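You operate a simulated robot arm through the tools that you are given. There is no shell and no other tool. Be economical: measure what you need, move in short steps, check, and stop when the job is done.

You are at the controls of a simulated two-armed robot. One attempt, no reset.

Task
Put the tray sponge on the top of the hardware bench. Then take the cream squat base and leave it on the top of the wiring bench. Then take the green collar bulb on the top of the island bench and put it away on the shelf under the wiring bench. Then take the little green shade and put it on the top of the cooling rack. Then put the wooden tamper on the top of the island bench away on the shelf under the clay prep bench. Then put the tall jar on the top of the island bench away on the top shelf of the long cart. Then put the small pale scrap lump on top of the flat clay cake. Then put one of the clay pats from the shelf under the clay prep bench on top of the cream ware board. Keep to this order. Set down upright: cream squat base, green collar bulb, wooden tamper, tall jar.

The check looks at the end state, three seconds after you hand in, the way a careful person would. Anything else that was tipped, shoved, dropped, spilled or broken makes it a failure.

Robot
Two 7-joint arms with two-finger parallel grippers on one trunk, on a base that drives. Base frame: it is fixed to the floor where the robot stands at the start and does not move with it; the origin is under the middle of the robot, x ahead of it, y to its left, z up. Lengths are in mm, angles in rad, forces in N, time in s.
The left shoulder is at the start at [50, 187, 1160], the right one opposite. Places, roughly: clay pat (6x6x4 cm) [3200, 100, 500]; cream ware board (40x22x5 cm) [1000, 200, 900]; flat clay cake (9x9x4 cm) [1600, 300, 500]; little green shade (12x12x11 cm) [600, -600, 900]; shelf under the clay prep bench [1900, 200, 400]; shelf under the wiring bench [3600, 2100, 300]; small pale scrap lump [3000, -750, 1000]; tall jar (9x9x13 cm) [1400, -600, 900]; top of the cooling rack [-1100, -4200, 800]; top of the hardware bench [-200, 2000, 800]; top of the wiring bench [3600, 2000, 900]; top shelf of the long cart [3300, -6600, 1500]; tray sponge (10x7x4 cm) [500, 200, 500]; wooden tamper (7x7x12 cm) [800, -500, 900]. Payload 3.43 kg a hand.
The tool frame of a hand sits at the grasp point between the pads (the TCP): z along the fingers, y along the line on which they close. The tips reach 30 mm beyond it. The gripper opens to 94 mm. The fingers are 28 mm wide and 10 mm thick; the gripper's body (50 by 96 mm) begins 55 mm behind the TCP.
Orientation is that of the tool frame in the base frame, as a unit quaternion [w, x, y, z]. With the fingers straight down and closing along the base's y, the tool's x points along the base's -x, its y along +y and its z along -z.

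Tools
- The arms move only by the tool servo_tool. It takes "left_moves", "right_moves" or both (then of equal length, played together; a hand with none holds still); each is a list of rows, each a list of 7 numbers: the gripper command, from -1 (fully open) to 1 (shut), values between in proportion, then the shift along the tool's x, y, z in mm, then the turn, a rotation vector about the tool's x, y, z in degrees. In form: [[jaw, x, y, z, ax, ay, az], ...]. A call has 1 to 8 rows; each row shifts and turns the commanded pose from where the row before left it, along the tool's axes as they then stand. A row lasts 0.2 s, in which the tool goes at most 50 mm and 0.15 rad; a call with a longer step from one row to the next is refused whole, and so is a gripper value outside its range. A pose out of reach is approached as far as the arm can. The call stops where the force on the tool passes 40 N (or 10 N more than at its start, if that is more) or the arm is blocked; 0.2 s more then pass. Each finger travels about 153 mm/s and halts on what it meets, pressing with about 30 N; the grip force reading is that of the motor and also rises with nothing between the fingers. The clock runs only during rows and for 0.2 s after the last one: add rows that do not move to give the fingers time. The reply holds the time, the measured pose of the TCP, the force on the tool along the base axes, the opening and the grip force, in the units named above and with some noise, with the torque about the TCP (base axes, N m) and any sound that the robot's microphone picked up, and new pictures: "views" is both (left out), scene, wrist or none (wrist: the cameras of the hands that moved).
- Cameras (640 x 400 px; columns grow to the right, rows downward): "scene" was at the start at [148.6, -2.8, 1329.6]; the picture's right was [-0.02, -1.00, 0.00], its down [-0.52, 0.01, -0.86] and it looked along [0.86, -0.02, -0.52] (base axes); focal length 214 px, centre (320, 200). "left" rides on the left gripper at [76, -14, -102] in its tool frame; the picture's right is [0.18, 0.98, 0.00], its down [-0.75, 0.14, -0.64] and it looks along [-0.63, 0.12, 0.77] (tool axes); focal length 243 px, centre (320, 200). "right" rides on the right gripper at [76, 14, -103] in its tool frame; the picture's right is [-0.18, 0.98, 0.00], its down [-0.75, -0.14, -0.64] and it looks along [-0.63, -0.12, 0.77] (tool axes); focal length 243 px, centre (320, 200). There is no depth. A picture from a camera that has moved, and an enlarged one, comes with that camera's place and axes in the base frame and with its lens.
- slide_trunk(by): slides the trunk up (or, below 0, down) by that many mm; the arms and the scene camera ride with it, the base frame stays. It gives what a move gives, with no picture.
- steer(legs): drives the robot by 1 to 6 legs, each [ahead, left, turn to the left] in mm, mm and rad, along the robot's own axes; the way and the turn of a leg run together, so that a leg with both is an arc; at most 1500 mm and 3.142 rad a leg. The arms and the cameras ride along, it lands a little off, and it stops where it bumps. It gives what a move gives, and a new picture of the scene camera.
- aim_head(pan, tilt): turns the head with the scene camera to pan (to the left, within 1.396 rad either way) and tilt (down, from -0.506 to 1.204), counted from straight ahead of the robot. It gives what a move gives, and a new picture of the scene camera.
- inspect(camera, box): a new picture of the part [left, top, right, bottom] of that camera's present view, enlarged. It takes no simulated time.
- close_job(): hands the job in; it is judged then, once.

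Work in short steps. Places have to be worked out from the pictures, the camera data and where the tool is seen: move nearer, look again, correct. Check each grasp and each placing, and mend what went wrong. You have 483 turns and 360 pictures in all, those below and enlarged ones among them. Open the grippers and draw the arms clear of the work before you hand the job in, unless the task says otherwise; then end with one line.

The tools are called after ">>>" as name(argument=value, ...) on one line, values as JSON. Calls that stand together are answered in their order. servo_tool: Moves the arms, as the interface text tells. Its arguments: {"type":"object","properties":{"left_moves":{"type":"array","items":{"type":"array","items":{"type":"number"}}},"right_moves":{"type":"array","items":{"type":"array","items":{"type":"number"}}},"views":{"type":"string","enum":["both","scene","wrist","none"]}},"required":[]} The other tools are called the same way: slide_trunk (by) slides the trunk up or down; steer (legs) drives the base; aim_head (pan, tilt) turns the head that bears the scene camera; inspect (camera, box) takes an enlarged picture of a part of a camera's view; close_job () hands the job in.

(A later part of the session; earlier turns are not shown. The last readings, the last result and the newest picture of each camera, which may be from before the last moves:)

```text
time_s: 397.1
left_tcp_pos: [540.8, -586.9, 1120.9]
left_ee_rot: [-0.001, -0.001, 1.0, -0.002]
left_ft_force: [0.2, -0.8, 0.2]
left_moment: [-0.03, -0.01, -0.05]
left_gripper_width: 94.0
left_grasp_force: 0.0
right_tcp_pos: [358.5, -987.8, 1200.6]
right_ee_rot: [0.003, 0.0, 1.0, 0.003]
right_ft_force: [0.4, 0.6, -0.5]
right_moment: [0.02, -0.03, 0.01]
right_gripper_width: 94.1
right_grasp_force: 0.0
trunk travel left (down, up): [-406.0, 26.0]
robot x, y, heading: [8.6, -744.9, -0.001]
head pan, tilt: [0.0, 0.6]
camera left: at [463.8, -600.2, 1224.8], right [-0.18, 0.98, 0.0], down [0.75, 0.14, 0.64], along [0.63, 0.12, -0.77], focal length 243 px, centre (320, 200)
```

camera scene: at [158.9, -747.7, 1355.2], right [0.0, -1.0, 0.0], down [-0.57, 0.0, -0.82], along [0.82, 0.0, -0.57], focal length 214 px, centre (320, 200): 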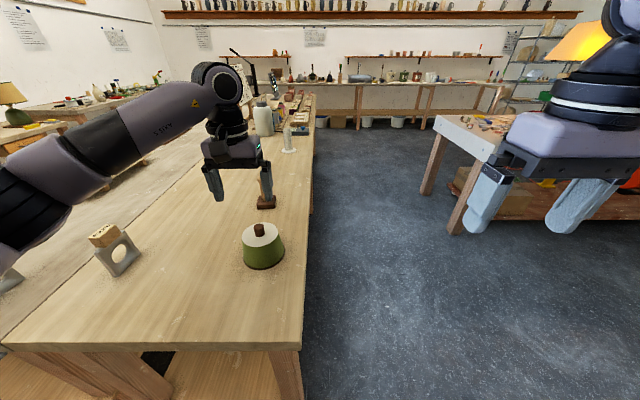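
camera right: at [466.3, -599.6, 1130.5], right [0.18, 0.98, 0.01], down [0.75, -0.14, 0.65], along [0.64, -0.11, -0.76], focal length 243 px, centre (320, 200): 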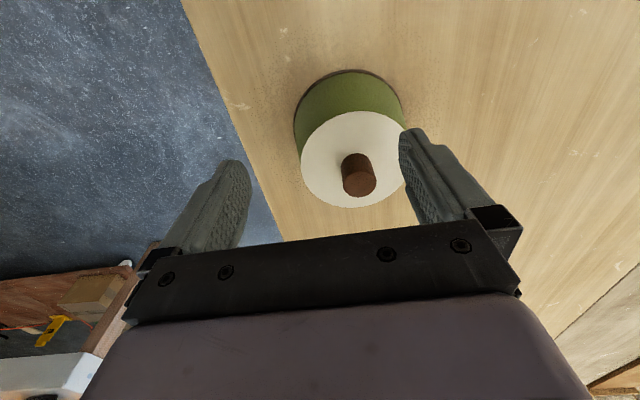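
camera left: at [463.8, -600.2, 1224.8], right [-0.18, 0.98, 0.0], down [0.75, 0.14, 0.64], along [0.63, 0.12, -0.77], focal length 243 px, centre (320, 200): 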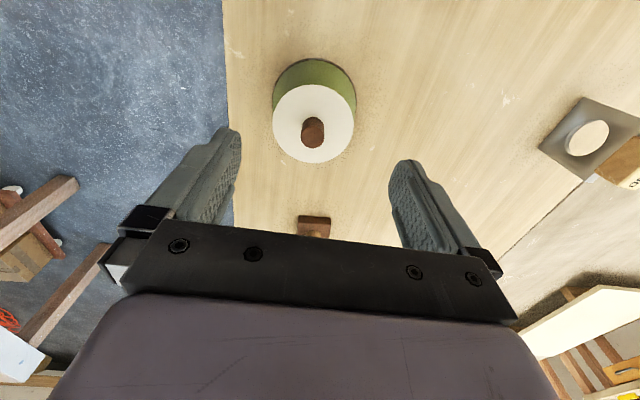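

Good alignment. Move 40 ahead and descend to 1015.

>>> servo_tool(left_moves=[[-1, -20, 0, 35, 0, 0, 0], [-1, -20, 0, 35, 0, 0, 0], [-1, 0, 0, 35, 0, 0, 0]], views="wrist")

```text
time_s: 397.9
left_tcp_pos: [581.0, -587.3, 1016.7]
left_ee_rot: [0.001, 0.0, 1.0, -0.001]
left_ft_force: [-0.4, 0.3, 1.1]
left_moment: [-0.02, 0.01, 0.0]
left_gripper_width: 94.0
left_grasp_force: 0.0
right_tcp_pos: [357.7, -987.9, 1201.3]
right_ee_rot: [0.003, 0.0, 1.0, 0.003]
right_ft_force: [0.1, 0.1, 0.0]
right_moment: [0.0, 0.04, -0.01]
right_gripper_width: 94.2
right_grasp_force: 0.0
trunk travel left (down, up): [-406.0, 26.0]
robot x, y, heading: [12.4, -745.2, -0.002]
head pan, tilt: [0.0, 0.6]
camera left: at [503.8, -600.4, 1120.8], right [-0.18, 0.98, 0.0], down [0.75, 0.14, 0.64], along [0.63, 0.12, -0.77], focal length 243 px, centre (320, 200)
```

left: 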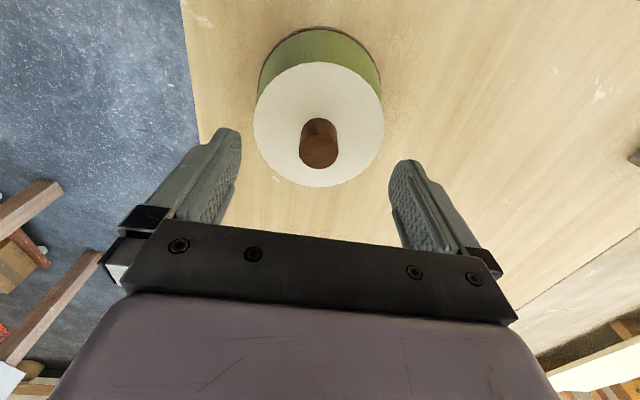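

Knob on the tool axis, spanning z≈934–982. Lower 40 mm and close.

>>> servo_tool(left_moves=[[-1, 0, 0, 20, 0, 0, 0], [-1, 0, 0, 18, 0, 0, 0], [0.2, 0, 0, 0, 0, 0, 0], [1, 0, 0, 0, 0, 0, 0], [1, 0, 0, 0, 0, 0, 0], [1, 0, 0, 0, 0, 0, 0]], views="wrist")

```text
time_s: 399.2
left_tcp_pos: [580.2, -585.8, 985.1]
left_ee_rot: [0.004, -0.002, 1.0, -0.002]
left_ft_force: [1.5, 13.2, 31.6]
left_moment: [-0.94, 0.04, 0.03]
left_gripper_width: 64.7
left_grasp_force: 30.0
right_tcp_pos: [356.4, -988.2, 1202.3]
right_ee_rot: [0.005, 0.0, 1.0, 0.002]
right_ft_force: [-0.5, 0.9, 1.2]
right_moment: [0.01, -0.01, 0.01]
right_gripper_width: 93.9
right_grasp_force: 0.1
trunk travel left (down, up): [-406.0, 26.0]
robot x, y, heading: [10.5, -747.9, -0.004]
head pan, tilt: [0.0, 0.6]
camera left: at [501.8, -599.3, 1087.1], right [-0.19, 0.98, -0.01], down [0.75, 0.15, 0.65], along [0.64, 0.12, -0.76], focal length 243 px, centre (320, 200)
```

left: 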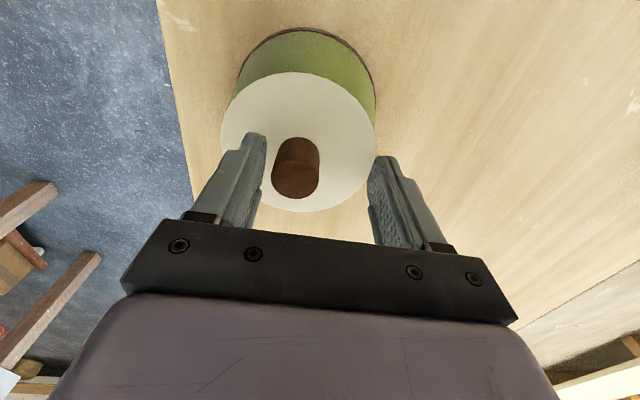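

The tips pressed on the shade's top. Open, rise 10 mm, and recentre.

>>> servo_tool(left_moves=[[-0.6, 0, 0, 0, 0, 0, 0], [-0.6, 0, 0, -10, 0, 0, 0], [-0.6, 0, 0, 0, 0, 0, 0]], views="wrist")

```text
time_s: 400.1
left_tcp_pos: [578.8, -588.8, 988.2]
left_ee_rot: [-0.002, 0.0, 1.0, -0.002]
left_ft_force: [-0.4, 0.3, 0.3]
left_moment: [-0.02, 0.02, -0.04]
left_gripper_width: 75.1
left_grasp_force: 0.0
right_tcp_pos: [357.6, -988.7, 1201.3]
right_ee_rot: [0.003, 0.001, 1.0, 0.003]
right_ft_force: [-0.2, 0.3, -0.1]
right_moment: [0.03, -0.02, -0.03]
right_gripper_width: 94.0
right_grasp_force: 0.1
trunk travel left (down, up): [-406.0, 26.0]
robot x, y, heading: [8.9, -747.6, -0.001]
head pan, tilt: [0.0, 0.6]
camera left: at [502.5, -601.6, 1090.6], right [-0.18, 0.98, 0.0], down [0.76, 0.14, 0.64], along [0.63, 0.11, -0.77], focal length 243 px, centre (320, 200)
```

left: 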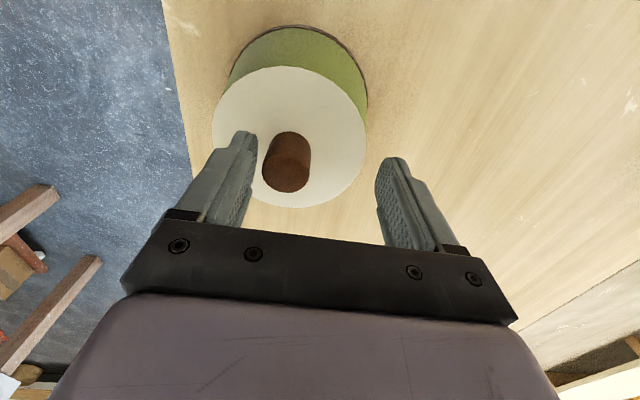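

Shade slid ~19 mm in −y. Recentre and close just above the disk.

>>> servo_tool(left_moves=[[-0.6, 0, 0, -4, 0, 0, 0], [-0.6, -2, -19, 0, 0, 0, 0], [-0.2, 0, 0, 0, 0, 0, 0], [0.3, 0, 0, 0, 0, 0, 0], [1, 0, 0, 0, 0, 0, 0], [1, 0, 0, 0, 0, 0, 0]], views="wrist")

```text
time_s: 401.4
left_tcp_pos: [582.1, -605.6, 992.3]
left_ee_rot: [0.0, 0.0, 1.0, -0.002]
left_ft_force: [0.6, -1.4, 1.6]
left_moment: [0.07, -0.01, -0.05]
left_gripper_width: 24.3
left_grasp_force: 30.3
right_tcp_pos: [357.5, -988.7, 1201.2]
right_ee_rot: [0.003, 0.001, 1.0, 0.003]
right_ft_force: [0.2, -0.3, -0.1]
right_moment: [-0.02, -0.01, 0.03]
right_gripper_width: 94.2
right_grasp_force: 0.1
trunk travel left (down, up): [-406.0, 26.0]
robot x, y, heading: [12.5, -748.9, -0.002]
head pan, tilt: [0.0, 0.6]
camera left: at [505.8, -619.8, 1095.6], right [-0.18, 0.98, 0.0], down [0.75, 0.14, 0.64], along [0.63, 0.12, -0.77], focal length 243 px, centre (320, 200)
```

left: 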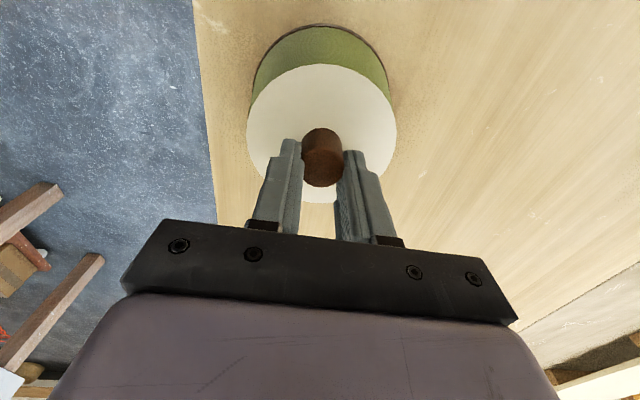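

Knob gripped (24.3 mm). Lift and back away, then look for the cooling rack.

>>> servo_tool(left_moves=[[1, 0, 0, -20, 0, 0, 0], [1, 0, 0, -40, 0, 0, 0], [1, 0, 0, -40, 0, 0, 0]], views="none")

>>> steer(legs=[[-500, 0, 0], [0, 0, -1.57]])

>>> aim_head(pan=0.0, tilt=0.35)

```text
time_s: 402.2
left_tcp_pos: [582.3, -608.0, 1094.3]
left_ee_rot: [0.0, -0.001, 1.0, -0.002]
left_ft_force: [-0.8, -0.1, -0.6]
left_moment: [0.02, 0.0, 0.0]
left_gripper_width: 24.3
left_grasp_force: 30.2
right_tcp_pos: [357.1, -988.0, 1202.0]
right_ee_rot: [0.003, 0.0, 1.0, 0.003]
right_ft_force: [-0.6, 0.3, 0.0]
right_moment: [-0.02, -0.06, 0.0]
right_gripper_width: 94.0
right_grasp_force: 0.1
trunk travel left (down, up): [-406.0, 26.0]
robot x, y, heading: [13.1, -746.8, -0.006]
head pan, tilt: [0.0, 0.6]
```

```text
time_s: 408.9
left_tcp_pos: [-330.2, -1308.2, 1093.6]
left_ee_rot: [-0.002, 0.693, 0.721, 0.0]
left_ft_force: [1.0, -0.6, -0.9]
left_moment: [-0.02, 0.03, -0.01]
left_gripper_width: 23.9
left_grasp_force: 30.2
right_tcp_pos: [-719.4, -1098.0, 1201.7]
right_ee_rot: [0.003, 0.693, 0.721, 0.0]
right_ft_force: [-0.4, 0.0, 0.1]
right_moment: [0.0, 0.04, -0.01]
right_gripper_width: 93.9
right_grasp_force: 0.2
trunk travel left (down, up): [-406.0, 26.0]
robot x, y, heading: [-490.6, -744.0, -1.538]
head pan, tilt: [0.0, 0.6]
camera scene: at [-486.7, -889.8, 1355.3], right [-1.0, -0.04, 0.0], down [-0.02, 0.56, -0.83], along [0.03, -0.82, -0.56], focal length 214 px, centre (320, 200)
```

scene: 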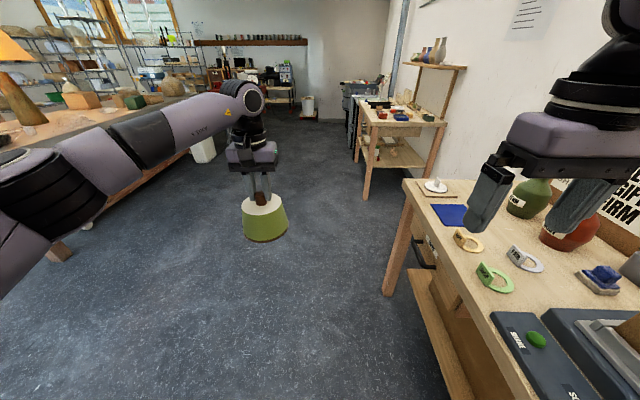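

```text
time_s: 409.7
left_tcp_pos: [-330.7, -1308.5, 1094.6]
left_ee_rot: [-0.002, 0.692, 0.722, -0.001]
left_ft_force: [0.4, 1.2, -0.7]
left_moment: [-0.02, -0.01, 0.01]
left_gripper_width: 24.3
left_grasp_force: 30.1
right_tcp_pos: [-720.4, -1098.4, 1200.9]
right_ee_rot: [0.004, 0.693, 0.721, 0.0]
right_ft_force: [0.5, 0.1, -0.1]
right_moment: [-0.03, 0.02, 0.0]
right_gripper_width: 94.1
right_grasp_force: 0.0
trunk travel left (down, up): [-406.0, 26.0]
robot x, y, heading: [-493.6, -743.0, -1.534]
head pan, tilt: [0.0, 0.351]
camera scene: at [-486.5, -894.5, 1378.0], right [-1.0, -0.04, 0.0], down [-0.01, 0.34, -0.94], along [0.04, -0.94, -0.34], focal length 214 px, centre (320, 200)
```

scene: 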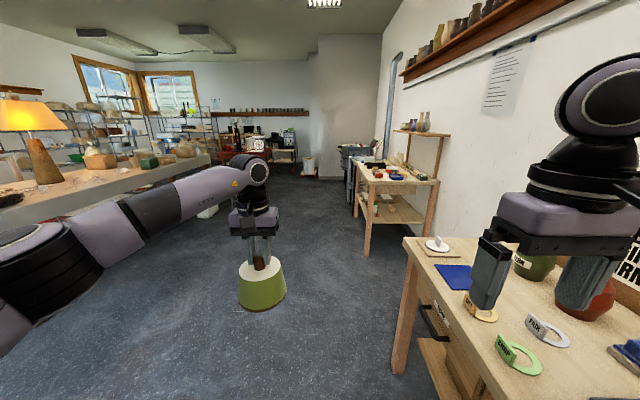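

Zoom to see the rack region.

>>> inspect(camera="scene", box=[280, 90, 460, 210])

```text
3.33 times, centred on (370, 150) of scene
camera zoom: at [-486.5, -894.5, 1378.0], right [-1.0, -0.04, 0.0], down [-0.01, 0.34, -0.94], along [0.04, -0.94, -0.34], focal length 715 px, centre (153, 367)
```

zoom: 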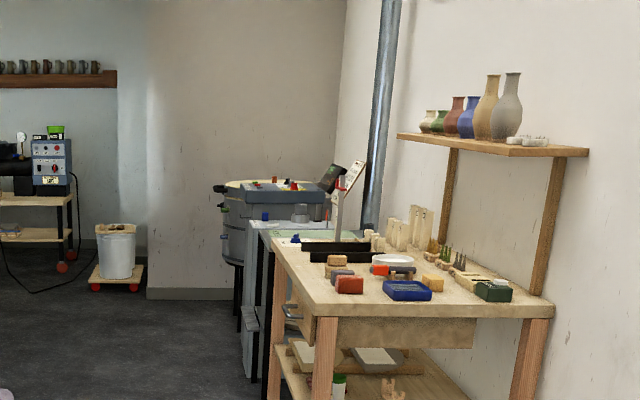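

Drive forward along the corridor.

>>> steer(legs=[[0, 0, -0.035], [1500, 0, 0], [700, 100, 0]])

>>> aim_head(pan=-0.3, tilt=0.45)

```text
time_s: 420.9
left_tcp_pos: [-198.1, -3493.7, 1094.6]
left_ee_rot: [-0.002, 0.697, 0.717, -0.001]
left_ft_force: [0.0, -0.5, -0.7]
left_moment: [0.0, -0.02, 0.0]
left_gripper_width: 23.7
left_grasp_force: 30.0
right_tcp_pos: [-583.5, -3279.0, 1200.6]
right_ee_rot: [0.003, 0.697, 0.717, 0.001]
right_ft_force: [0.5, -0.1, 0.5]
right_moment: [0.03, 0.01, 0.03]
right_gripper_width: 94.1
right_grasp_force: 0.1
trunk travel left (down, up): [-406.0, 26.0]
robot x, y, heading: [-347.1, -2922.4, -1.546]
head pan, tilt: [0.0, 0.351]
camera scene: at [-347.4, -3077.4, 1378.0], right [-1.0, -0.02, 0.0], down [-0.01, 0.34, -0.94], along [0.02, -0.94, -0.34], focal length 214 px, centre (320, 200)
```

scene: 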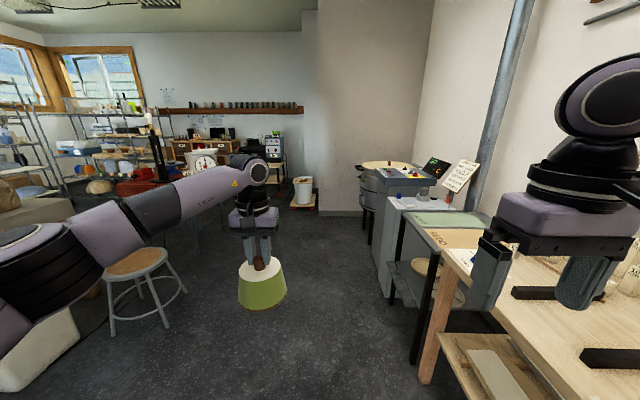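

```text
time_s: 421.7
left_tcp_pos: [-197.3, -3492.6, 1094.3]
left_ee_rot: [-0.002, 0.697, 0.717, 0.0]
left_ft_force: [0.0, -0.1, 0.0]
left_moment: [0.01, 0.01, -0.04]
left_gripper_width: 23.8
left_grasp_force: 29.6
right_tcp_pos: [-583.7, -3279.3, 1200.7]
right_ee_rot: [0.003, 0.696, 0.718, 0.0]
right_ft_force: [-0.2, -0.4, 0.4]
right_moment: [-0.02, 0.02, -0.03]
right_gripper_width: 94.2
right_grasp_force: 0.0
trunk travel left (down, up): [-406.0, 26.0]
robot x, y, heading: [-350.1, -2929.7, -1.549]
head pan, tilt: [-0.3, 0.45]
camera scene: at [-374.6, -3072.5, 1368.9], right [-0.96, 0.27, 0.0], down [0.12, 0.42, -0.9], along [-0.24, -0.87, -0.44], focal length 214 px, centre (320, 200)
```

scene: 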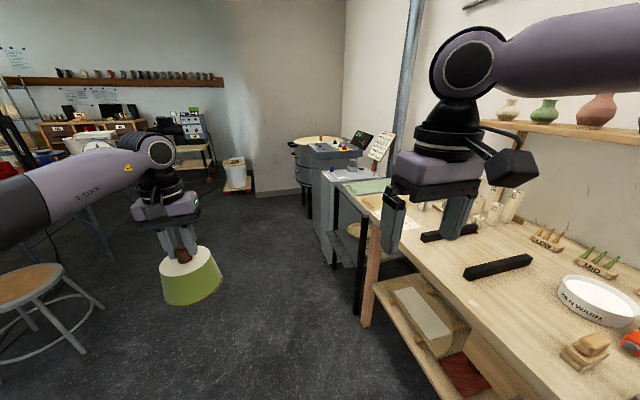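

The black-framed rack with a green-topped surface beyond the bench is the likely cooling rack (≈(−1100, −4200)). Drive ahead and turn to face it.

>>> steer(legs=[[1100, 150, 0], [0, 0, -1.6]])

>>> aim_head(pan=0.0, tilt=0.5)

```text
time_s: 431.2
left_tcp_pos: [-735.8, -4164.8, 1095.7]
left_ee_rot: [-0.002, 1.0, 0.01, 0.001]
left_ft_force: [0.6, -0.6, -0.6]
left_moment: [0.01, 0.01, 0.02]
left_gripper_width: 23.8
left_grasp_force: 30.2
right_tcp_pos: [-517.5, -3780.1, 1199.9]
right_ee_rot: [0.003, 1.0, 0.01, -0.003]
right_ft_force: [1.0, -0.1, 0.3]
right_moment: [-0.05, 0.0, 0.01]
right_gripper_width: 93.9
right_grasp_force: 0.0
trunk travel left (down, up): [-406.0, 26.0]
robot x, y, heading: [-167.7, -4014.9, -3.124]
head pan, tilt: [-0.3, 0.45]
camera scene: at [-312.9, -3991.5, 1368.9], right [0.28, 0.96, 0.0], down [0.42, -0.12, -0.9], along [-0.86, 0.25, -0.44], focal length 214 px, centre (320, 200)
```

scene: 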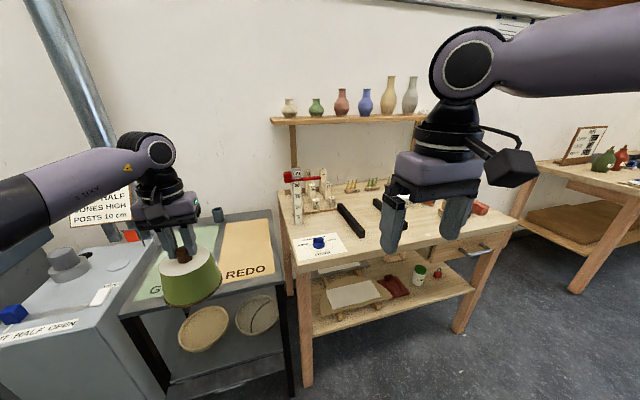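

```text
time_s: 432.1
left_tcp_pos: [-735.1, -4164.6, 1094.9]
left_ee_rot: [-0.002, 1.0, 0.01, 0.002]
left_ft_force: [0.3, 0.0, -1.3]
left_moment: [0.0, 0.01, 0.01]
left_gripper_width: 23.8
left_grasp_force: 29.6
right_tcp_pos: [-518.0, -3779.8, 1200.7]
right_ee_rot: [0.003, 1.0, 0.01, -0.002]
right_ft_force: [1.0, 0.1, 0.2]
right_moment: [-0.02, -0.05, -0.01]
right_gripper_width: 94.2
right_grasp_force: 0.2
trunk travel left (down, up): [-406.0, 26.0]
robot x, y, heading: [-167.3, -4015.3, -3.122]
head pan, tilt: [0.0, 0.499]
camera scene: at [-315.6, -4018.7, 1364.4], right [-0.02, 1.0, 0.0], down [0.48, 0.01, -0.88], along [-0.88, -0.01, -0.48], focal length 214 px, centre (320, 200)
```

scene: 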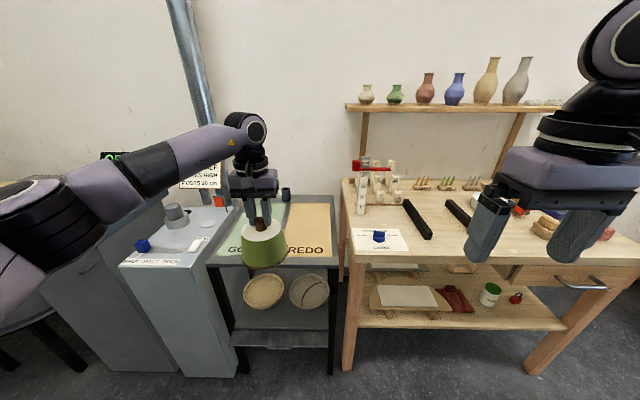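

The rack top has GOOD (green, left) and REDO (tan, right) mats. I'll set the shade on the green half at ≈(−1050, −4290).

>>> steer(legs=[[0, 120, -0.02], [310, 0, 0]])

>>> servo_tool(left_moves=[[1, 0, 0, 0, 0, 0, 0]], views="wrist")

```text
time_s: 435.0
left_tcp_pos: [-1047.0, -4273.8, 1093.8]
left_ee_rot: [-0.002, 1.0, 0.0, 0.001]
left_ft_force: [-0.4, -0.1, -0.8]
left_moment: [0.03, 0.02, -0.02]
left_gripper_width: 23.7
left_grasp_force: 29.6
right_tcp_pos: [-821.7, -3892.5, 1201.4]
right_ee_rot: [0.003, 1.0, -0.001, -0.002]
right_ft_force: [-1.0, 0.2, 0.4]
right_moment: [-0.02, -0.05, 0.0]
right_gripper_width: 94.2
right_grasp_force: 0.0
trunk travel left (down, up): [-406.0, 26.0]
robot x, y, heading: [-481.7, -4135.2, 3.137]
head pan, tilt: [0.0, 0.499]
camera scene: at [-625.3, -4135.4, 1364.3], right [0.0, 1.0, 0.0], down [0.48, 0.0, -0.88], along [-0.88, 0.0, -0.48], focal length 214 px, centre (320, 200)
```

scene: 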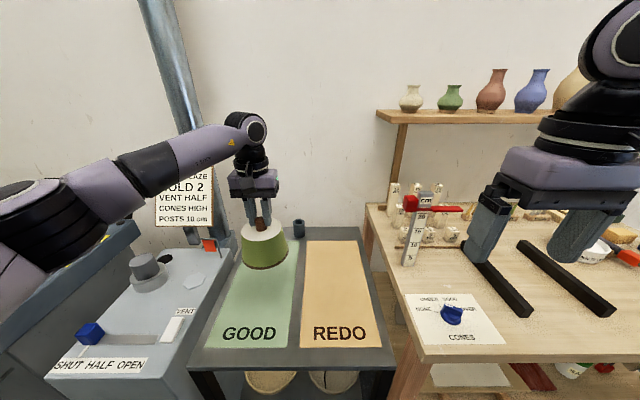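

```text
time_s: 435.4
left_tcp_pos: [-1046.5, -4273.5, 1093.9]
left_ee_rot: [-0.002, 1.0, 0.0, 0.001]
left_ft_force: [-0.2, 0.6, -0.4]
left_moment: [0.01, -0.02, 0.01]
left_gripper_width: 23.8
left_grasp_force: 30.1
right_tcp_pos: [-822.0, -3893.9, 1201.9]
right_ee_rot: [0.002, 1.0, -0.002, -0.002]
right_ft_force: [-0.4, 1.0, 0.3]
right_moment: [-0.02, 0.0, 0.02]
right_gripper_width: 94.1
right_grasp_force: 0.0
trunk travel left (down, up): [-406.0, 26.0]
robot x, y, heading: [-476.5, -4137.6, 3.136]
head pan, tilt: [0.0, 0.499]
camera left: at [-972.0, -4258.6, 1197.5], right [0.18, -0.98, 0.0], down [-0.75, -0.14, 0.64], along [-0.63, -0.12, -0.77], focal length 243 px, centre (320, 200)
```

left: 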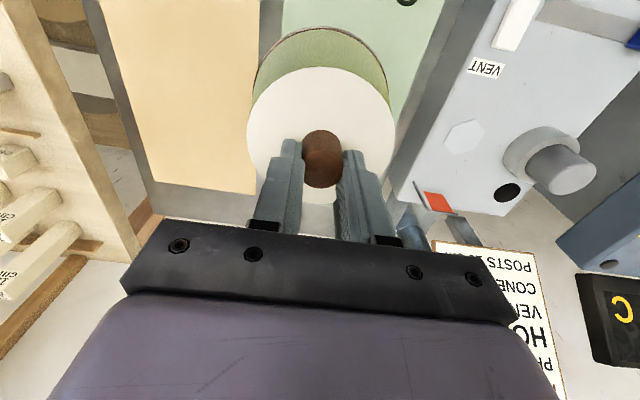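

It's over the centre of the green mat. Lower 140 mm with the arm, then in small steps.

>>> servo_tool(left_moves=[[1, 0, 0, 40, 0, 0, 0], [1, 0, 0, 40, 0, 0, 0], [1, 0, 0, 40, 0, 0, 0], [1, 0, 0, 10, 0, 0, 0], [1, 0, 0, 0, 0, 0, 0]], views="scene")

```text
time_s: 436.6
left_tcp_pos: [-1047.1, -4273.2, 965.0]
left_ee_rot: [-0.001, 1.0, 0.0, 0.001]
left_ft_force: [0.0, 0.3, -0.1]
left_moment: [0.01, 0.01, -0.05]
left_gripper_width: 23.8
left_grasp_force: 30.2
right_tcp_pos: [-822.5, -3893.5, 1201.1]
right_ee_rot: [0.003, 1.0, -0.001, -0.003]
right_ft_force: [-1.0, 0.1, -0.1]
right_moment: [-0.02, 0.01, 0.01]
right_gripper_width: 94.3
right_grasp_force: 0.1
trunk travel left (down, up): [-406.0, 26.0]
robot x, y, heading: [-478.7, -4135.1, 3.136]
head pan, tilt: [0.0, 0.499]
camera scene: at [-624.7, -4135.4, 1364.4], right [0.0, 1.0, 0.0], down [0.48, 0.0, -0.88], along [-0.88, 0.0, -0.48], focal length 214 px, centre (320, 200)
```

scene: 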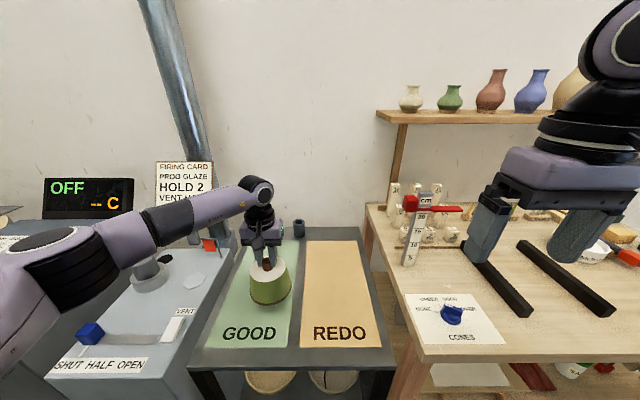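

>>> servo_tool(left_moves=[[1, 0, 0, 12, 0, 0, 0], [1, 0, 0, 8, 0, 0, 0], [1, 0, 0, 5, 0, 0, 0], [1, 0, 0, 5, 0, 0, 0], [1, 0, 0, 5, 0, 0, 0], [1, 0, 0, 5, 0, 0, 0], [1, 0, 0, 5, 0, 0, 0], [1, 0, 0, 5, 0, 0, 0]], views="scene")

```text
time_s: 438.4
left_tcp_pos: [-1046.7, -4271.7, 913.9]
left_ee_rot: [-0.002, 1.0, -0.001, 0.001]
left_ft_force: [-0.2, -1.0, 0.1]
left_moment: [-0.03, 0.01, 0.01]
left_gripper_width: 23.7
left_grasp_force: 30.4
right_tcp_pos: [-822.6, -3893.2, 1201.6]
right_ee_rot: [0.003, 1.0, -0.001, -0.003]
right_ft_force: [-0.3, 0.0, 0.1]
right_moment: [0.0, -0.01, -0.01]
right_gripper_width: 94.3
right_grasp_force: 0.2
trunk travel left (down, up): [-406.0, 26.0]
robot x, y, heading: [-473.2, -4132.3, 3.138]
head pan, tilt: [0.0, 0.499]
camera scene: at [-624.7, -4135.4, 1364.4], right [0.0, 1.0, 0.0], down [0.48, 0.0, -0.88], along [-0.88, 0.0, -0.48], focal length 214 px, centre (320, 200)
```

scene: 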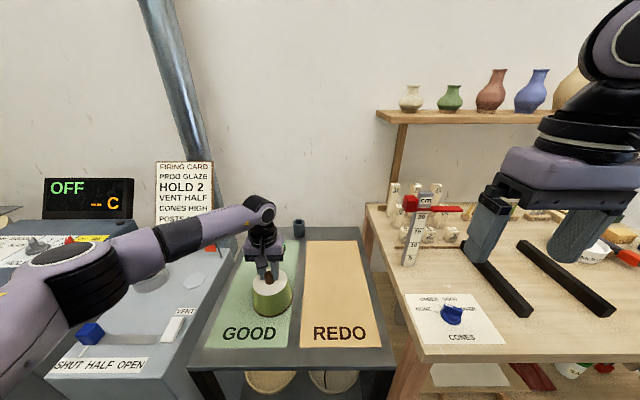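

>>> servo_tool(left_moves=[[1, 0, 0, 5, 0, 0, 0], [1, 0, 0, 5, 0, 0, 0], [1, 0, 0, 5, 0, 0, 0], [1, 0, 0, 5, 0, 0, 0], [1, 0, 0, 5, 0, 0, 0], [1, 0, 0, 5, 0, 0, 0]], views="scene")

```text
time_s: 439.1
left_tcp_pos: [-1049.5, -4271.3, 912.0]
left_ee_rot: [-0.004, 1.0, 0.001, -0.005]
left_ft_force: [6.6, -0.9, 17.8]
left_moment: [-0.31, 0.01, 0.1]
left_gripper_width: 23.8
left_grasp_force: 29.6
right_tcp_pos: [-821.9, -3892.7, 1200.8]
right_ee_rot: [0.003, 1.0, -0.001, -0.003]
right_ft_force: [0.7, -0.3, 0.6]
right_moment: [0.0, -0.03, -0.04]
right_gripper_width: 94.1
right_grasp_force: 0.1
trunk travel left (down, up): [-406.0, 26.0]
robot x, y, heading: [-476.9, -4133.8, 3.138]
head pan, tilt: [0.0, 0.499]
stopped in row 3 (left hand): the force on the tool passed its limit (the readings are from after the stop); the commanded pose is now the measured one
camera scene: at [-623.2, -4135.2, 1364.6], right [0.0, 1.0, 0.0], down [0.48, 0.0, -0.88], along [-0.88, 0.0, -0.48], focal length 214 px, centre (320, 200)
```

scene: 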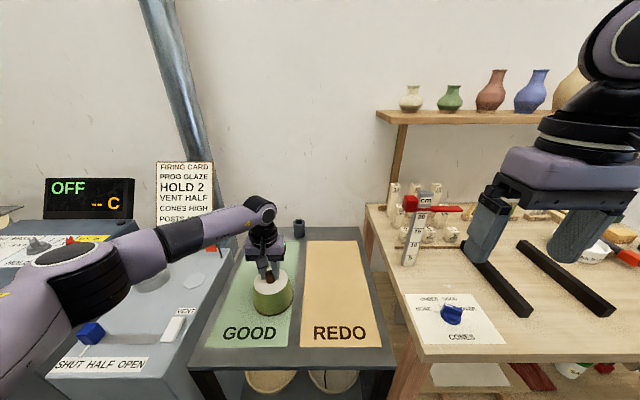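

Contact with the rack. Release and rise.

>>> servo_tool(left_moves=[[1, 0, 0, -2, 0, 0, 0], [0.1, 0, 0, 0, 0, 0, 0], [0.1, 0, 0, 0, 0, 0, 0], [0.1, 0, 0, -20, 0, 0, 0], [0.1, 0, 0, -40, 0, 0, 0], [0.1, 0, 0, -45, 0, 0, 0], [0.1, 0, 0, -45, 0, 0, 0], [0.1, 0, 0, -45, 0, 0, 0]], views="both")

```text
time_s: 440.9
left_tcp_pos: [-1048.7, -4271.4, 1106.7]
left_ee_rot: [-0.003, 1.0, 0.0, -0.004]
left_ft_force: [0.1, 0.1, 0.7]
left_moment: [-0.01, 0.01, 0.02]
left_gripper_width: 42.2
left_grasp_force: 0.2
right_tcp_pos: [-821.7, -3893.7, 1200.8]
right_ee_rot: [0.002, 1.0, -0.001, -0.003]
right_ft_force: [-0.5, 0.9, -0.6]
right_moment: [-0.01, -0.02, 0.0]
right_gripper_width: 94.2
right_grasp_force: 0.2
trunk travel left (down, up): [-406.0, 26.0]
robot x, y, heading: [-475.1, -4134.3, 3.136]
head pan, tilt: [0.0, 0.499]
camera scene: at [-624.0, -4135.2, 1364.4], right [0.0, 1.0, 0.0], down [0.48, 0.0, -0.88], along [-0.88, 0.0, -0.48], focal length 214 px, centre (320, 200)
camera left: at [-971.9, -4256.6, 1209.6], right [0.18, -0.98, -0.01], down [-0.75, -0.15, 0.65], along [-0.64, -0.11, -0.76], focal length 243 px, centre (320, 200)
```

scene: 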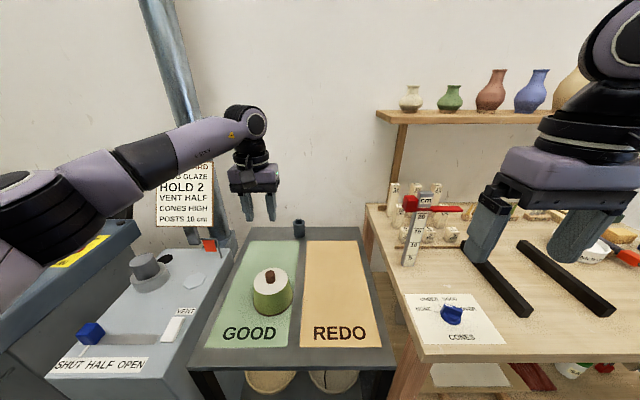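
left: 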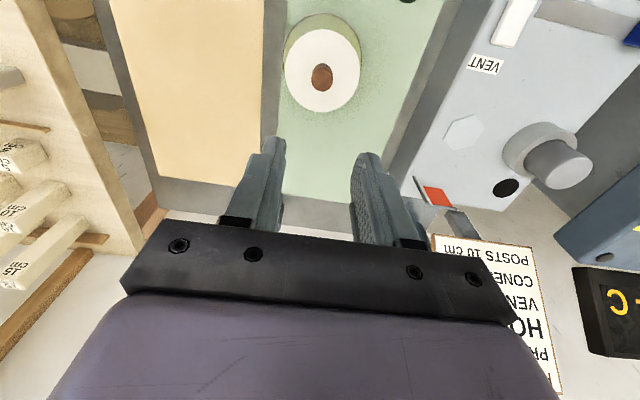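

Shade is on the rack. Next: wooden tamper. I tilt the left hand 45° and retract it, then drive to the right side of the island bench, facing it.

>>> steer(legs=[[-310, 0, 0]])

>>> servo_tool(left_moves=[[-1, 15, 0, 0, 0, -7.5, 0], [-1, 15, 0, 0, 0, -7.5, 0], [-1, 15, 0, 0, 0, -7.5, 0], [-1, 15, 0, 0, 0, -7.5, 0], [-1, 15, 0, 0, 0, -7.5, 0], [-1, 15, 0, 0, 0, -7.5, 0]], views="none")

>>> steer(legs=[[0, 0, -1.567], [1500, 0, 0], [1400, 0, 0], [0, -1130, 0]])

>>> aim_head(pan=0.0, tilt=0.5)

```text
time_s: 443.0
left_tcp_pos: [-740.2, -4272.8, 1107.2]
left_ee_rot: [-0.003, 1.0, 0.0, -0.004]
left_ft_force: [0.3, 0.4, 0.3]
left_moment: [0.04, -0.03, -0.01]
left_gripper_width: 41.9
left_grasp_force: 0.0
right_tcp_pos: [-512.2, -3894.8, 1201.6]
right_ee_rot: [0.004, 1.0, -0.001, -0.002]
right_ft_force: [-0.1, -0.2, 0.4]
right_moment: [0.0, -0.03, -0.03]
right_gripper_width: 94.1
right_grasp_force: 0.0
trunk travel left (down, up): [-406.0, 26.0]
robot x, y, heading: [-167.5, -4136.2, 3.135]
head pan, tilt: [0.0, 0.499]
camera scene: at [-315.2, -4136.5, 1364.5], right [0.0, 1.0, 0.0], down [0.48, 0.0, -0.88], along [-0.88, 0.0, -0.48], focal length 214 px, centre (320, 200)
```

scene: 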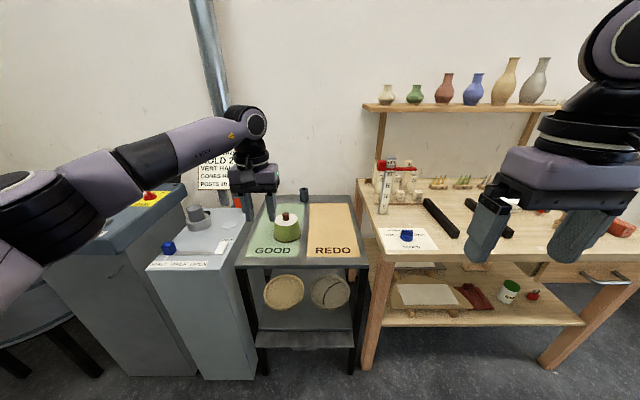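

```text
time_s: 444.4
left_tcp_pos: [-657.1, -4273.4, 1077.8]
left_ee_rot: [-0.004, 0.922, 0.001, -0.386]
left_ft_force: [1.4, 0.4, 0.7]
left_moment: [0.01, -0.01, -0.04]
left_gripper_width: 93.8
left_grasp_force: 0.0
right_tcp_pos: [-515.0, -3894.5, 1201.4]
right_ee_rot: [0.002, 1.0, -0.001, -0.003]
right_ft_force: [0.2, 0.0, 0.0]
right_moment: [0.0, 0.0, 0.02]
right_gripper_width: 94.0
right_grasp_force: 0.1
trunk travel left (down, up): [-406.0, 26.0]
robot x, y, heading: [-163.1, -4137.5, 3.136]
head pan, tilt: [0.0, 0.499]
```

```text
time_s: 467.6
left_tcp_pos: [910.6, -761.8, 1075.9]
left_ee_rot: [0.276, -0.65, 0.655, 0.269]
left_ft_force: [-0.5, -0.1, -0.1]
left_moment: [0.02, 0.0, -0.03]
left_gripper_width: 94.1
left_grasp_force: 0.0
right_tcp_pos: [1287.7, -911.2, 1201.0]
right_ee_rot: [0.0, -0.703, 0.711, 0.003]
right_ft_force: [-0.5, -0.3, 0.3]
right_moment: [0.01, -0.04, 0.0]
right_gripper_width: 94.1
right_grasp_force: 0.0
trunk travel left (down, up): [-406.0, 26.0]
robot x, y, heading: [1041.9, -1254.0, 1.559]
head pan, tilt: [0.0, 0.499]
camera scene: at [1044.5, -1106.1, 1364.4], right [1.0, -0.01, 0.0], down [-0.01, -0.48, -0.88], along [0.01, 0.88, -0.48], focal length 214 px, centre (320, 200)
```

scene: 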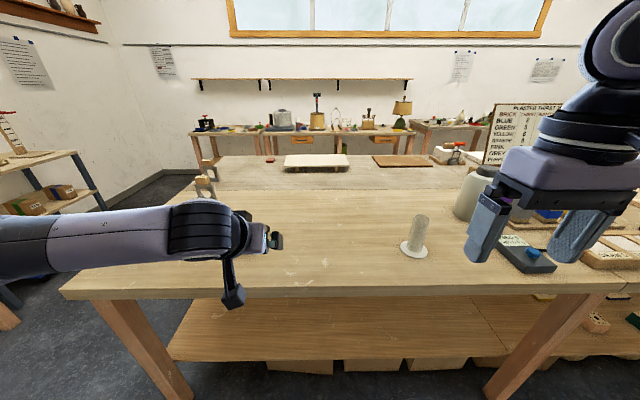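

```text
time_s: 468.2
left_tcp_pos: [912.9, -761.8, 1077.7]
left_ee_rot: [0.277, -0.649, 0.655, 0.269]
left_ft_force: [0.5, 1.1, 0.1]
left_moment: [0.02, -0.03, -0.04]
left_gripper_width: 94.0
left_grasp_force: 0.1
right_tcp_pos: [1287.5, -909.1, 1200.9]
right_ee_rot: [0.0, -0.703, 0.712, 0.004]
right_ft_force: [0.7, -0.1, -0.7]
right_moment: [-0.01, -0.03, 0.02]
right_gripper_width: 94.2
right_grasp_force: 0.0
trunk travel left (down, up): [-406.0, 26.0]
robot x, y, heading: [1041.3, -1253.8, 1.553]
head pan, tilt: [0.0, 0.499]
camera scene: at [1044.2, -1106.1, 1364.4], right [1.0, -0.01, 0.0], down [-0.01, -0.48, -0.88], along [0.01, 0.88, -0.48], focal length 214 px, centre (320, 200)
```

scene: 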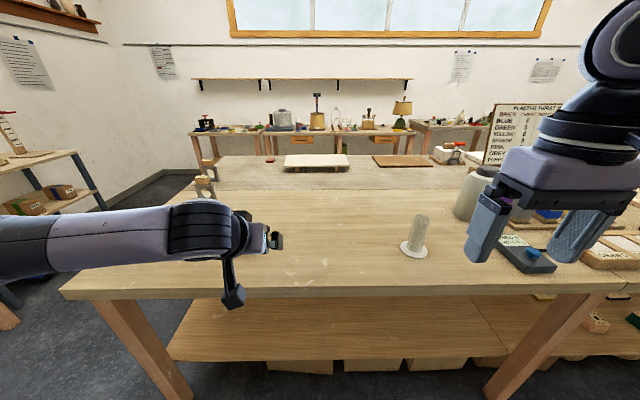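

The left hand hides the tamper (est. (842, −555)). Shift so the hand lines up in x and look with the wrist camera.

>>> steer(legs=[[40, 70, 0.012]])

>>> servo_tool(left_moves=[[-1, 0, 0, 0, 0, 0, 0]], views="wrist")

```text
time_s: 469.2
left_tcp_pos: [836.9, -723.4, 1077.7]
left_ee_rot: [-0.276, 0.653, -0.651, -0.27]
left_ft_force: [-0.3, -0.5, -0.1]
left_moment: [0.03, 0.0, 0.0]
left_gripper_width: 94.0
left_grasp_force: 0.0
right_tcp_pos: [1214.5, -867.8, 1201.5]
right_ee_rot: [0.0, -0.707, 0.708, 0.003]
right_ft_force: [0.2, 0.3, -0.6]
right_moment: [-0.05, -0.03, -0.04]
right_gripper_width: 94.0
right_grasp_force: 0.0
trunk travel left (down, up): [-406.0, 26.0]
robot x, y, heading: [972.8, -1210.9, 1.571]
head pan, tilt: [0.0, 0.499]
camera scene: at [973.2, -1065.2, 1364.4], right [1.0, 0.0, 0.0], down [0.0, -0.48, -0.88], along [0.0, 0.88, -0.48], focal length 214 px, centre (320, 200)
```

scene: 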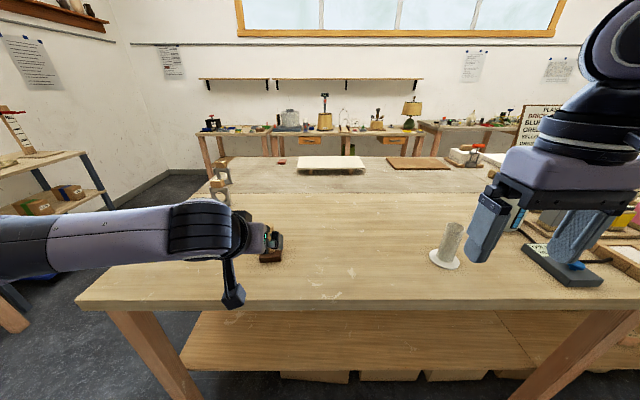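

```text
time_s: 469.6
left_tcp_pos: [836.3, -724.0, 1077.2]
left_ee_rot: [-0.275, 0.654, -0.651, -0.271]
left_ft_force: [0.5, 0.6, 0.5]
left_moment: [-0.03, -0.02, 0.02]
left_gripper_width: 94.3
left_grasp_force: 0.0
right_tcp_pos: [1215.4, -867.0, 1201.0]
right_ee_rot: [0.0, -0.707, 0.708, 0.004]
right_ft_force: [0.1, -0.5, -0.2]
right_moment: [0.01, 0.02, 0.0]
right_gripper_width: 94.1
right_grasp_force: 0.2
trunk travel left (down, up): [-406.0, 26.0]
robot x, y, heading: [973.3, -1214.6, 1.564]
head pan, tilt: [0.0, 0.499]
camera left: at [850.5, -849.5, 1095.6], right [-0.98, -0.13, -0.14], down [-0.15, 0.07, 0.99], along [-0.12, 0.99, -0.09], focal length 243 px, centre (320, 200)
```

left: 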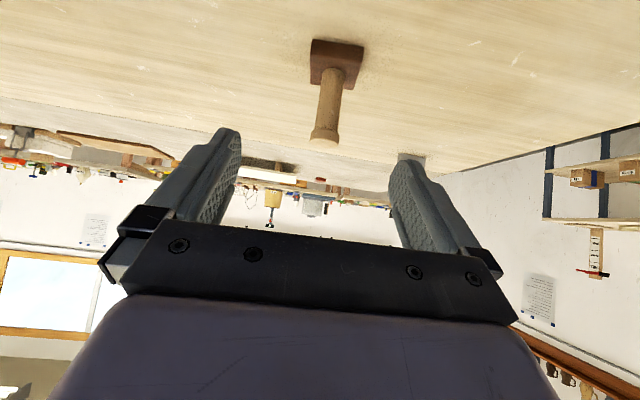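

Tamper at ≈(820, −548), top z≈989. Drive over it, then lower by the trunk.

>>> steer(legs=[[172, 16, 0]])

>>> slide_trunk(by=-60)

>>> servo_tool(left_moves=[[-1, 0, 0, 0, 0, 0, 0]], views="wrist")

```text
time_s: 471.1
left_tcp_pos: [822.4, -549.6, 1076.6]
left_ee_rot: [-0.275, 0.653, -0.651, -0.271]
left_ft_force: [-0.1, -0.6, -1.2]
left_moment: [0.0, -0.01, -0.02]
left_gripper_width: 94.0
left_grasp_force: 0.0
right_tcp_pos: [1200.9, -694.6, 1200.0]
right_ee_rot: [0.0, -0.706, 0.708, 0.003]
right_ft_force: [0.7, 0.7, -0.2]
right_moment: [-0.02, 0.03, 0.0]
right_gripper_width: 93.9
right_grasp_force: 0.1
trunk travel left (down, up): [-406.0, 26.0]
robot x, y, heading: [958.3, -1040.7, 1.567]
head pan, tilt: [0.0, 0.499]
camera scene: at [958.8, -891.1, 1364.3], right [1.0, 0.0, 0.0], down [0.0, -0.48, -0.88], along [0.0, 0.88, -0.48], focal length 214 px, centre (320, 200)
```

scene: 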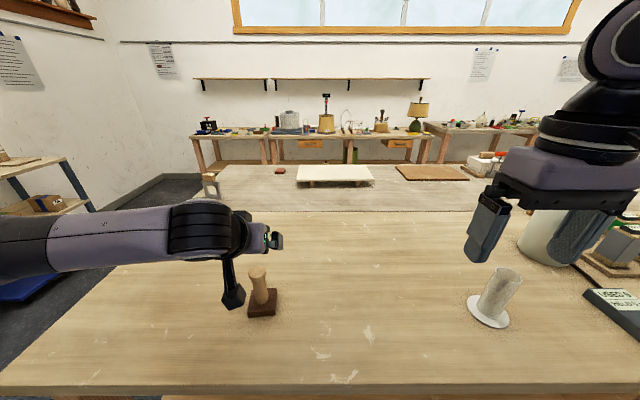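

```text
time_s: 472.1
left_tcp_pos: [822.4, -549.9, 1018.1]
left_ee_rot: [-0.276, 0.653, -0.651, -0.271]
left_ft_force: [0.7, 0.0, 0.7]
left_moment: [0.01, 0.02, 0.03]
left_gripper_width: 94.0
left_grasp_force: 0.2
right_tcp_pos: [1199.3, -693.6, 1142.4]
right_ee_rot: [0.0, -0.707, 0.707, 0.004]
right_ft_force: [1.2, 1.3, 0.3]
right_moment: [-0.04, 0.0, -0.02]
right_gripper_width: 94.1
right_grasp_force: 0.1
trunk travel left (down, up): [-346.0, 86.0]
robot x, y, heading: [956.4, -1040.1, 1.569]
head pan, tilt: [0.0, 0.499]
```

```text
time_s: 472.5
left_tcp_pos: [822.9, -549.6, 1017.3]
left_ee_rot: [-0.275, 0.653, -0.651, -0.271]
left_ft_force: [0.6, -0.9, 0.9]
left_moment: [0.01, 0.02, 0.03]
left_gripper_width: 93.9
left_grasp_force: 0.0
right_tcp_pos: [1200.9, -694.8, 1141.2]
right_ee_rot: [0.0, -0.706, 0.708, 0.003]
right_ft_force: [-0.1, -0.5, 0.0]
right_moment: [-0.01, 0.0, 0.02]
right_gripper_width: 94.1
right_grasp_force: 0.1
trunk travel left (down, up): [-346.0, 86.0]
robot x, y, heading: [955.4, -1042.6, 1.566]
head pan, tilt: [0.0, 0.499]
camera left: at [835.6, -675.8, 1035.7], right [-0.98, -0.13, -0.14], down [-0.15, 0.07, 0.99], along [-0.12, 0.99, -0.09], focal length 243 px, centre (320, 200)
```

left: 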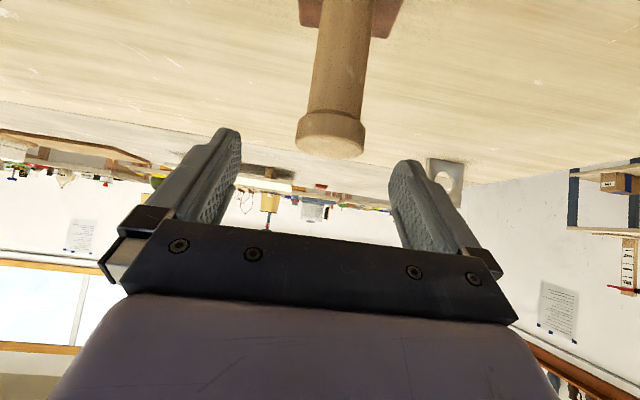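

Handle is centred. Lower 65 mm and close on the shaft.

>>> slide_trunk(by=-66)

>>> servo_tool(left_moves=[[0, 0, 2, 0, 0, 0, 0], [0.3, 0, 1, 0, 0, 0, 0], [1, 0, 0, 0, 0, 0, 0], [1, 0, 0, 0, 0, 0, 0], [1, 0, 0, 0, 0, 0, 0]], views="wrist")

```text
time_s: 473.6
left_tcp_pos: [821.6, -549.7, 951.7]
left_ee_rot: [-0.276, 0.653, -0.651, -0.271]
left_ft_force: [0.3, -0.3, -0.6]
left_moment: [0.0, 0.02, -0.01]
left_gripper_width: 94.0
left_grasp_force: 0.1
right_tcp_pos: [1199.8, -694.0, 1075.3]
right_ee_rot: [0.0, -0.707, 0.707, 0.004]
right_ft_force: [-0.2, 0.3, 0.0]
right_moment: [0.01, 0.01, -0.04]
right_gripper_width: 93.9
right_grasp_force: 0.1
trunk travel left (down, up): [-280.0, 152.0]
robot x, y, heading: [958.3, -1042.9, 1.569]
head pan, tilt: [0.0, 0.499]
```

```text
time_s: 474.8
left_tcp_pos: [819.1, -549.5, 951.6]
left_ee_rot: [-0.276, 0.653, -0.652, -0.27]
left_ft_force: [0.4, -0.2, -0.5]
left_moment: [0.0, -0.03, -0.05]
left_gripper_width: 33.5
left_grasp_force: 30.0
right_tcp_pos: [1200.4, -694.4, 1076.0]
right_ee_rot: [0.0, -0.707, 0.707, 0.004]
right_ft_force: [0.8, 0.3, 0.2]
right_moment: [0.01, 0.0, 0.0]
right_gripper_width: 94.3
right_grasp_force: 0.1
trunk travel left (down, up): [-280.0, 152.0]
robot x, y, heading: [958.0, -1041.4, 1.571]
head pan, tilt: [0.0, 0.499]
camera left: at [832.6, -675.3, 970.0], right [-0.98, -0.13, -0.14], down [-0.15, 0.07, 0.99], along [-0.12, 0.99, -0.09], focal length 243 px, centre (320, 200)
```

left: 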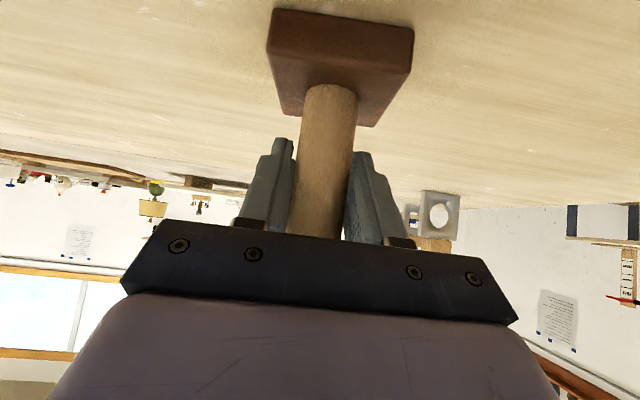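

Tamper gripped (offset 85 mm above its foot). Lift, back off and drive around to the front of the clay prep bench.

>>> slide_trunk(by=130)

>>> steer(legs=[[-200, 0, 0], [0, 1480, 0], [1280, 0, 0], [0, 0, -1.571]])

>>> slide_trunk(by=-400)

>>> servo_tool(left_moves=[[1, 0, 0, 0, 0, 0, 0]], views="both")

```text
time_s: 476.3
left_tcp_pos: [819.1, -549.7, 1080.7]
left_ee_rot: [-0.276, 0.653, -0.651, -0.271]
left_ft_force: [-0.2, 0.0, -2.6]
left_moment: [0.01, 0.02, 0.01]
left_gripper_width: 33.8
left_grasp_force: 30.0
right_tcp_pos: [1199.7, -693.2, 1204.7]
right_ee_rot: [0.001, -0.706, 0.708, 0.004]
right_ft_force: [-0.8, 0.0, -0.2]
right_moment: [0.0, -0.02, -0.03]
right_gripper_width: 94.2
right_grasp_force: 0.1
trunk travel left (down, up): [-410.0, 22.0]
robot x, y, heading: [958.8, -1039.1, 1.567]
head pan, tilt: [0.0, 0.499]
```

```text
time_s: 494.6
left_tcp_pos: [17.6, 175.7, 1082.4]
left_ee_rot: [0.386, 0.003, 0.922, -0.005]
left_ft_force: [0.9, 0.6, -2.2]
left_moment: [-0.01, -0.04, 0.01]
left_gripper_width: 33.7
left_grasp_force: 30.0
right_tcp_pos: [-128.7, -205.6, 1205.1]
right_ee_rot: [0.003, 0.004, 1.0, 0.003]
right_ft_force: [0.5, 0.3, 0.1]
right_moment: [-0.01, -0.03, 0.0]
right_gripper_width: 94.1
right_grasp_force: 0.1
trunk travel left (down, up): [-410.0, 22.0]
robot x, y, heading: [-473.8, 43.0, -0.011]
head pan, tilt: [0.0, 0.499]
camera scene: at [-324.3, 38.2, 1368.4], right [-0.01, -1.0, 0.0], down [-0.48, 0.01, -0.88], along [0.88, -0.01, -0.48], focal length 214 px, centre (320, 200)
```

scene: 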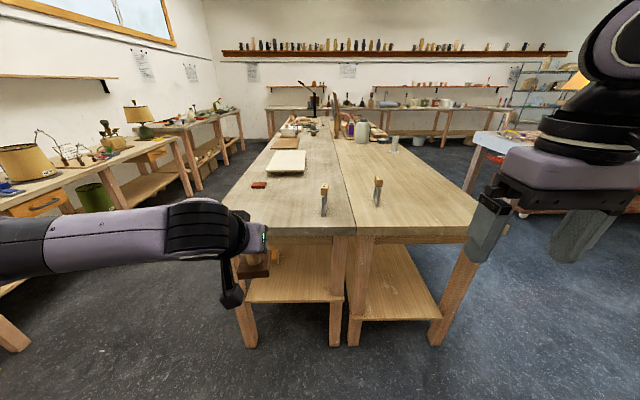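

```text
time_s: 498.4
left_tcp_pos: [17.8, 176.1, 681.5]
left_ee_rot: [0.386, 0.001, 0.922, -0.005]
left_ft_force: [-0.5, -0.3, -2.6]
left_moment: [-0.01, 0.0, 0.0]
left_gripper_width: 33.7
left_grasp_force: 30.2
right_tcp_pos: [-128.9, -204.1, 804.9]
right_ee_rot: [0.003, 0.004, 1.0, 0.003]
right_ft_force: [-0.8, 0.5, -0.7]
right_moment: [-0.02, -0.01, -0.02]
right_gripper_width: 93.5
right_grasp_force: 0.1
trunk travel left (down, up): [-10.0, 422.0]
robot x, y, heading: [-473.5, 41.2, -0.008]
head pan, tilt: [0.0, 0.499]
```

```text
time_s: 498.8
left_tcp_pos: [17.8, 175.5, 682.0]
left_ee_rot: [0.386, 0.002, 0.922, -0.005]
left_ft_force: [0.0, -0.5, -2.6]
left_moment: [-0.02, -0.02, -0.02]
left_gripper_width: 33.5
left_grasp_force: 30.6
right_tcp_pos: [-129.5, -203.7, 805.1]
right_ee_rot: [0.002, 0.004, 1.0, 0.002]
right_ft_force: [0.2, -1.0, -0.3]
right_moment: [0.03, -0.02, -0.02]
right_gripper_width: 93.9
right_grasp_force: 0.1
trunk travel left (down, up): [-10.0, 422.0]
robot x, y, heading: [-476.3, 42.8, -0.005]
head pan, tilt: [0.0, 0.499]
camera scene: at [-324.4, 38.3, 968.4], right [-0.01, -1.0, 0.0], down [-0.48, 0.01, -0.88], along [0.88, -0.01, -0.48], focal length 214 px, centre (320, 200)
camera left: at [-109.4, 163.5, 699.9], right [-0.12, 0.98, -0.14], down [0.07, 0.15, 0.99], along [0.99, 0.11, -0.09], focal length 243 px, centre (320, 200)
```

scene: 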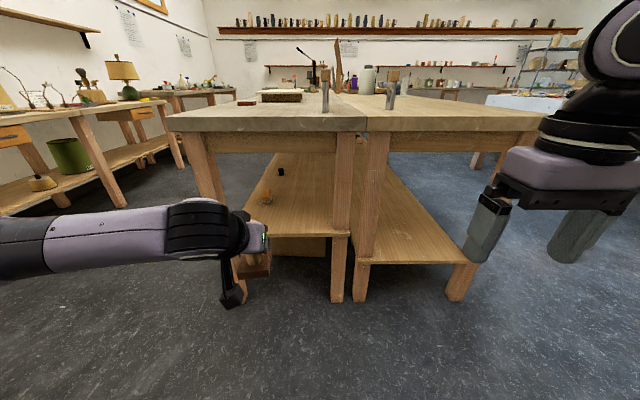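
left: 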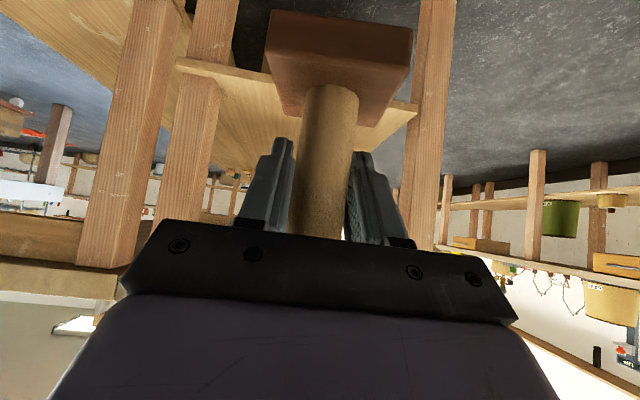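

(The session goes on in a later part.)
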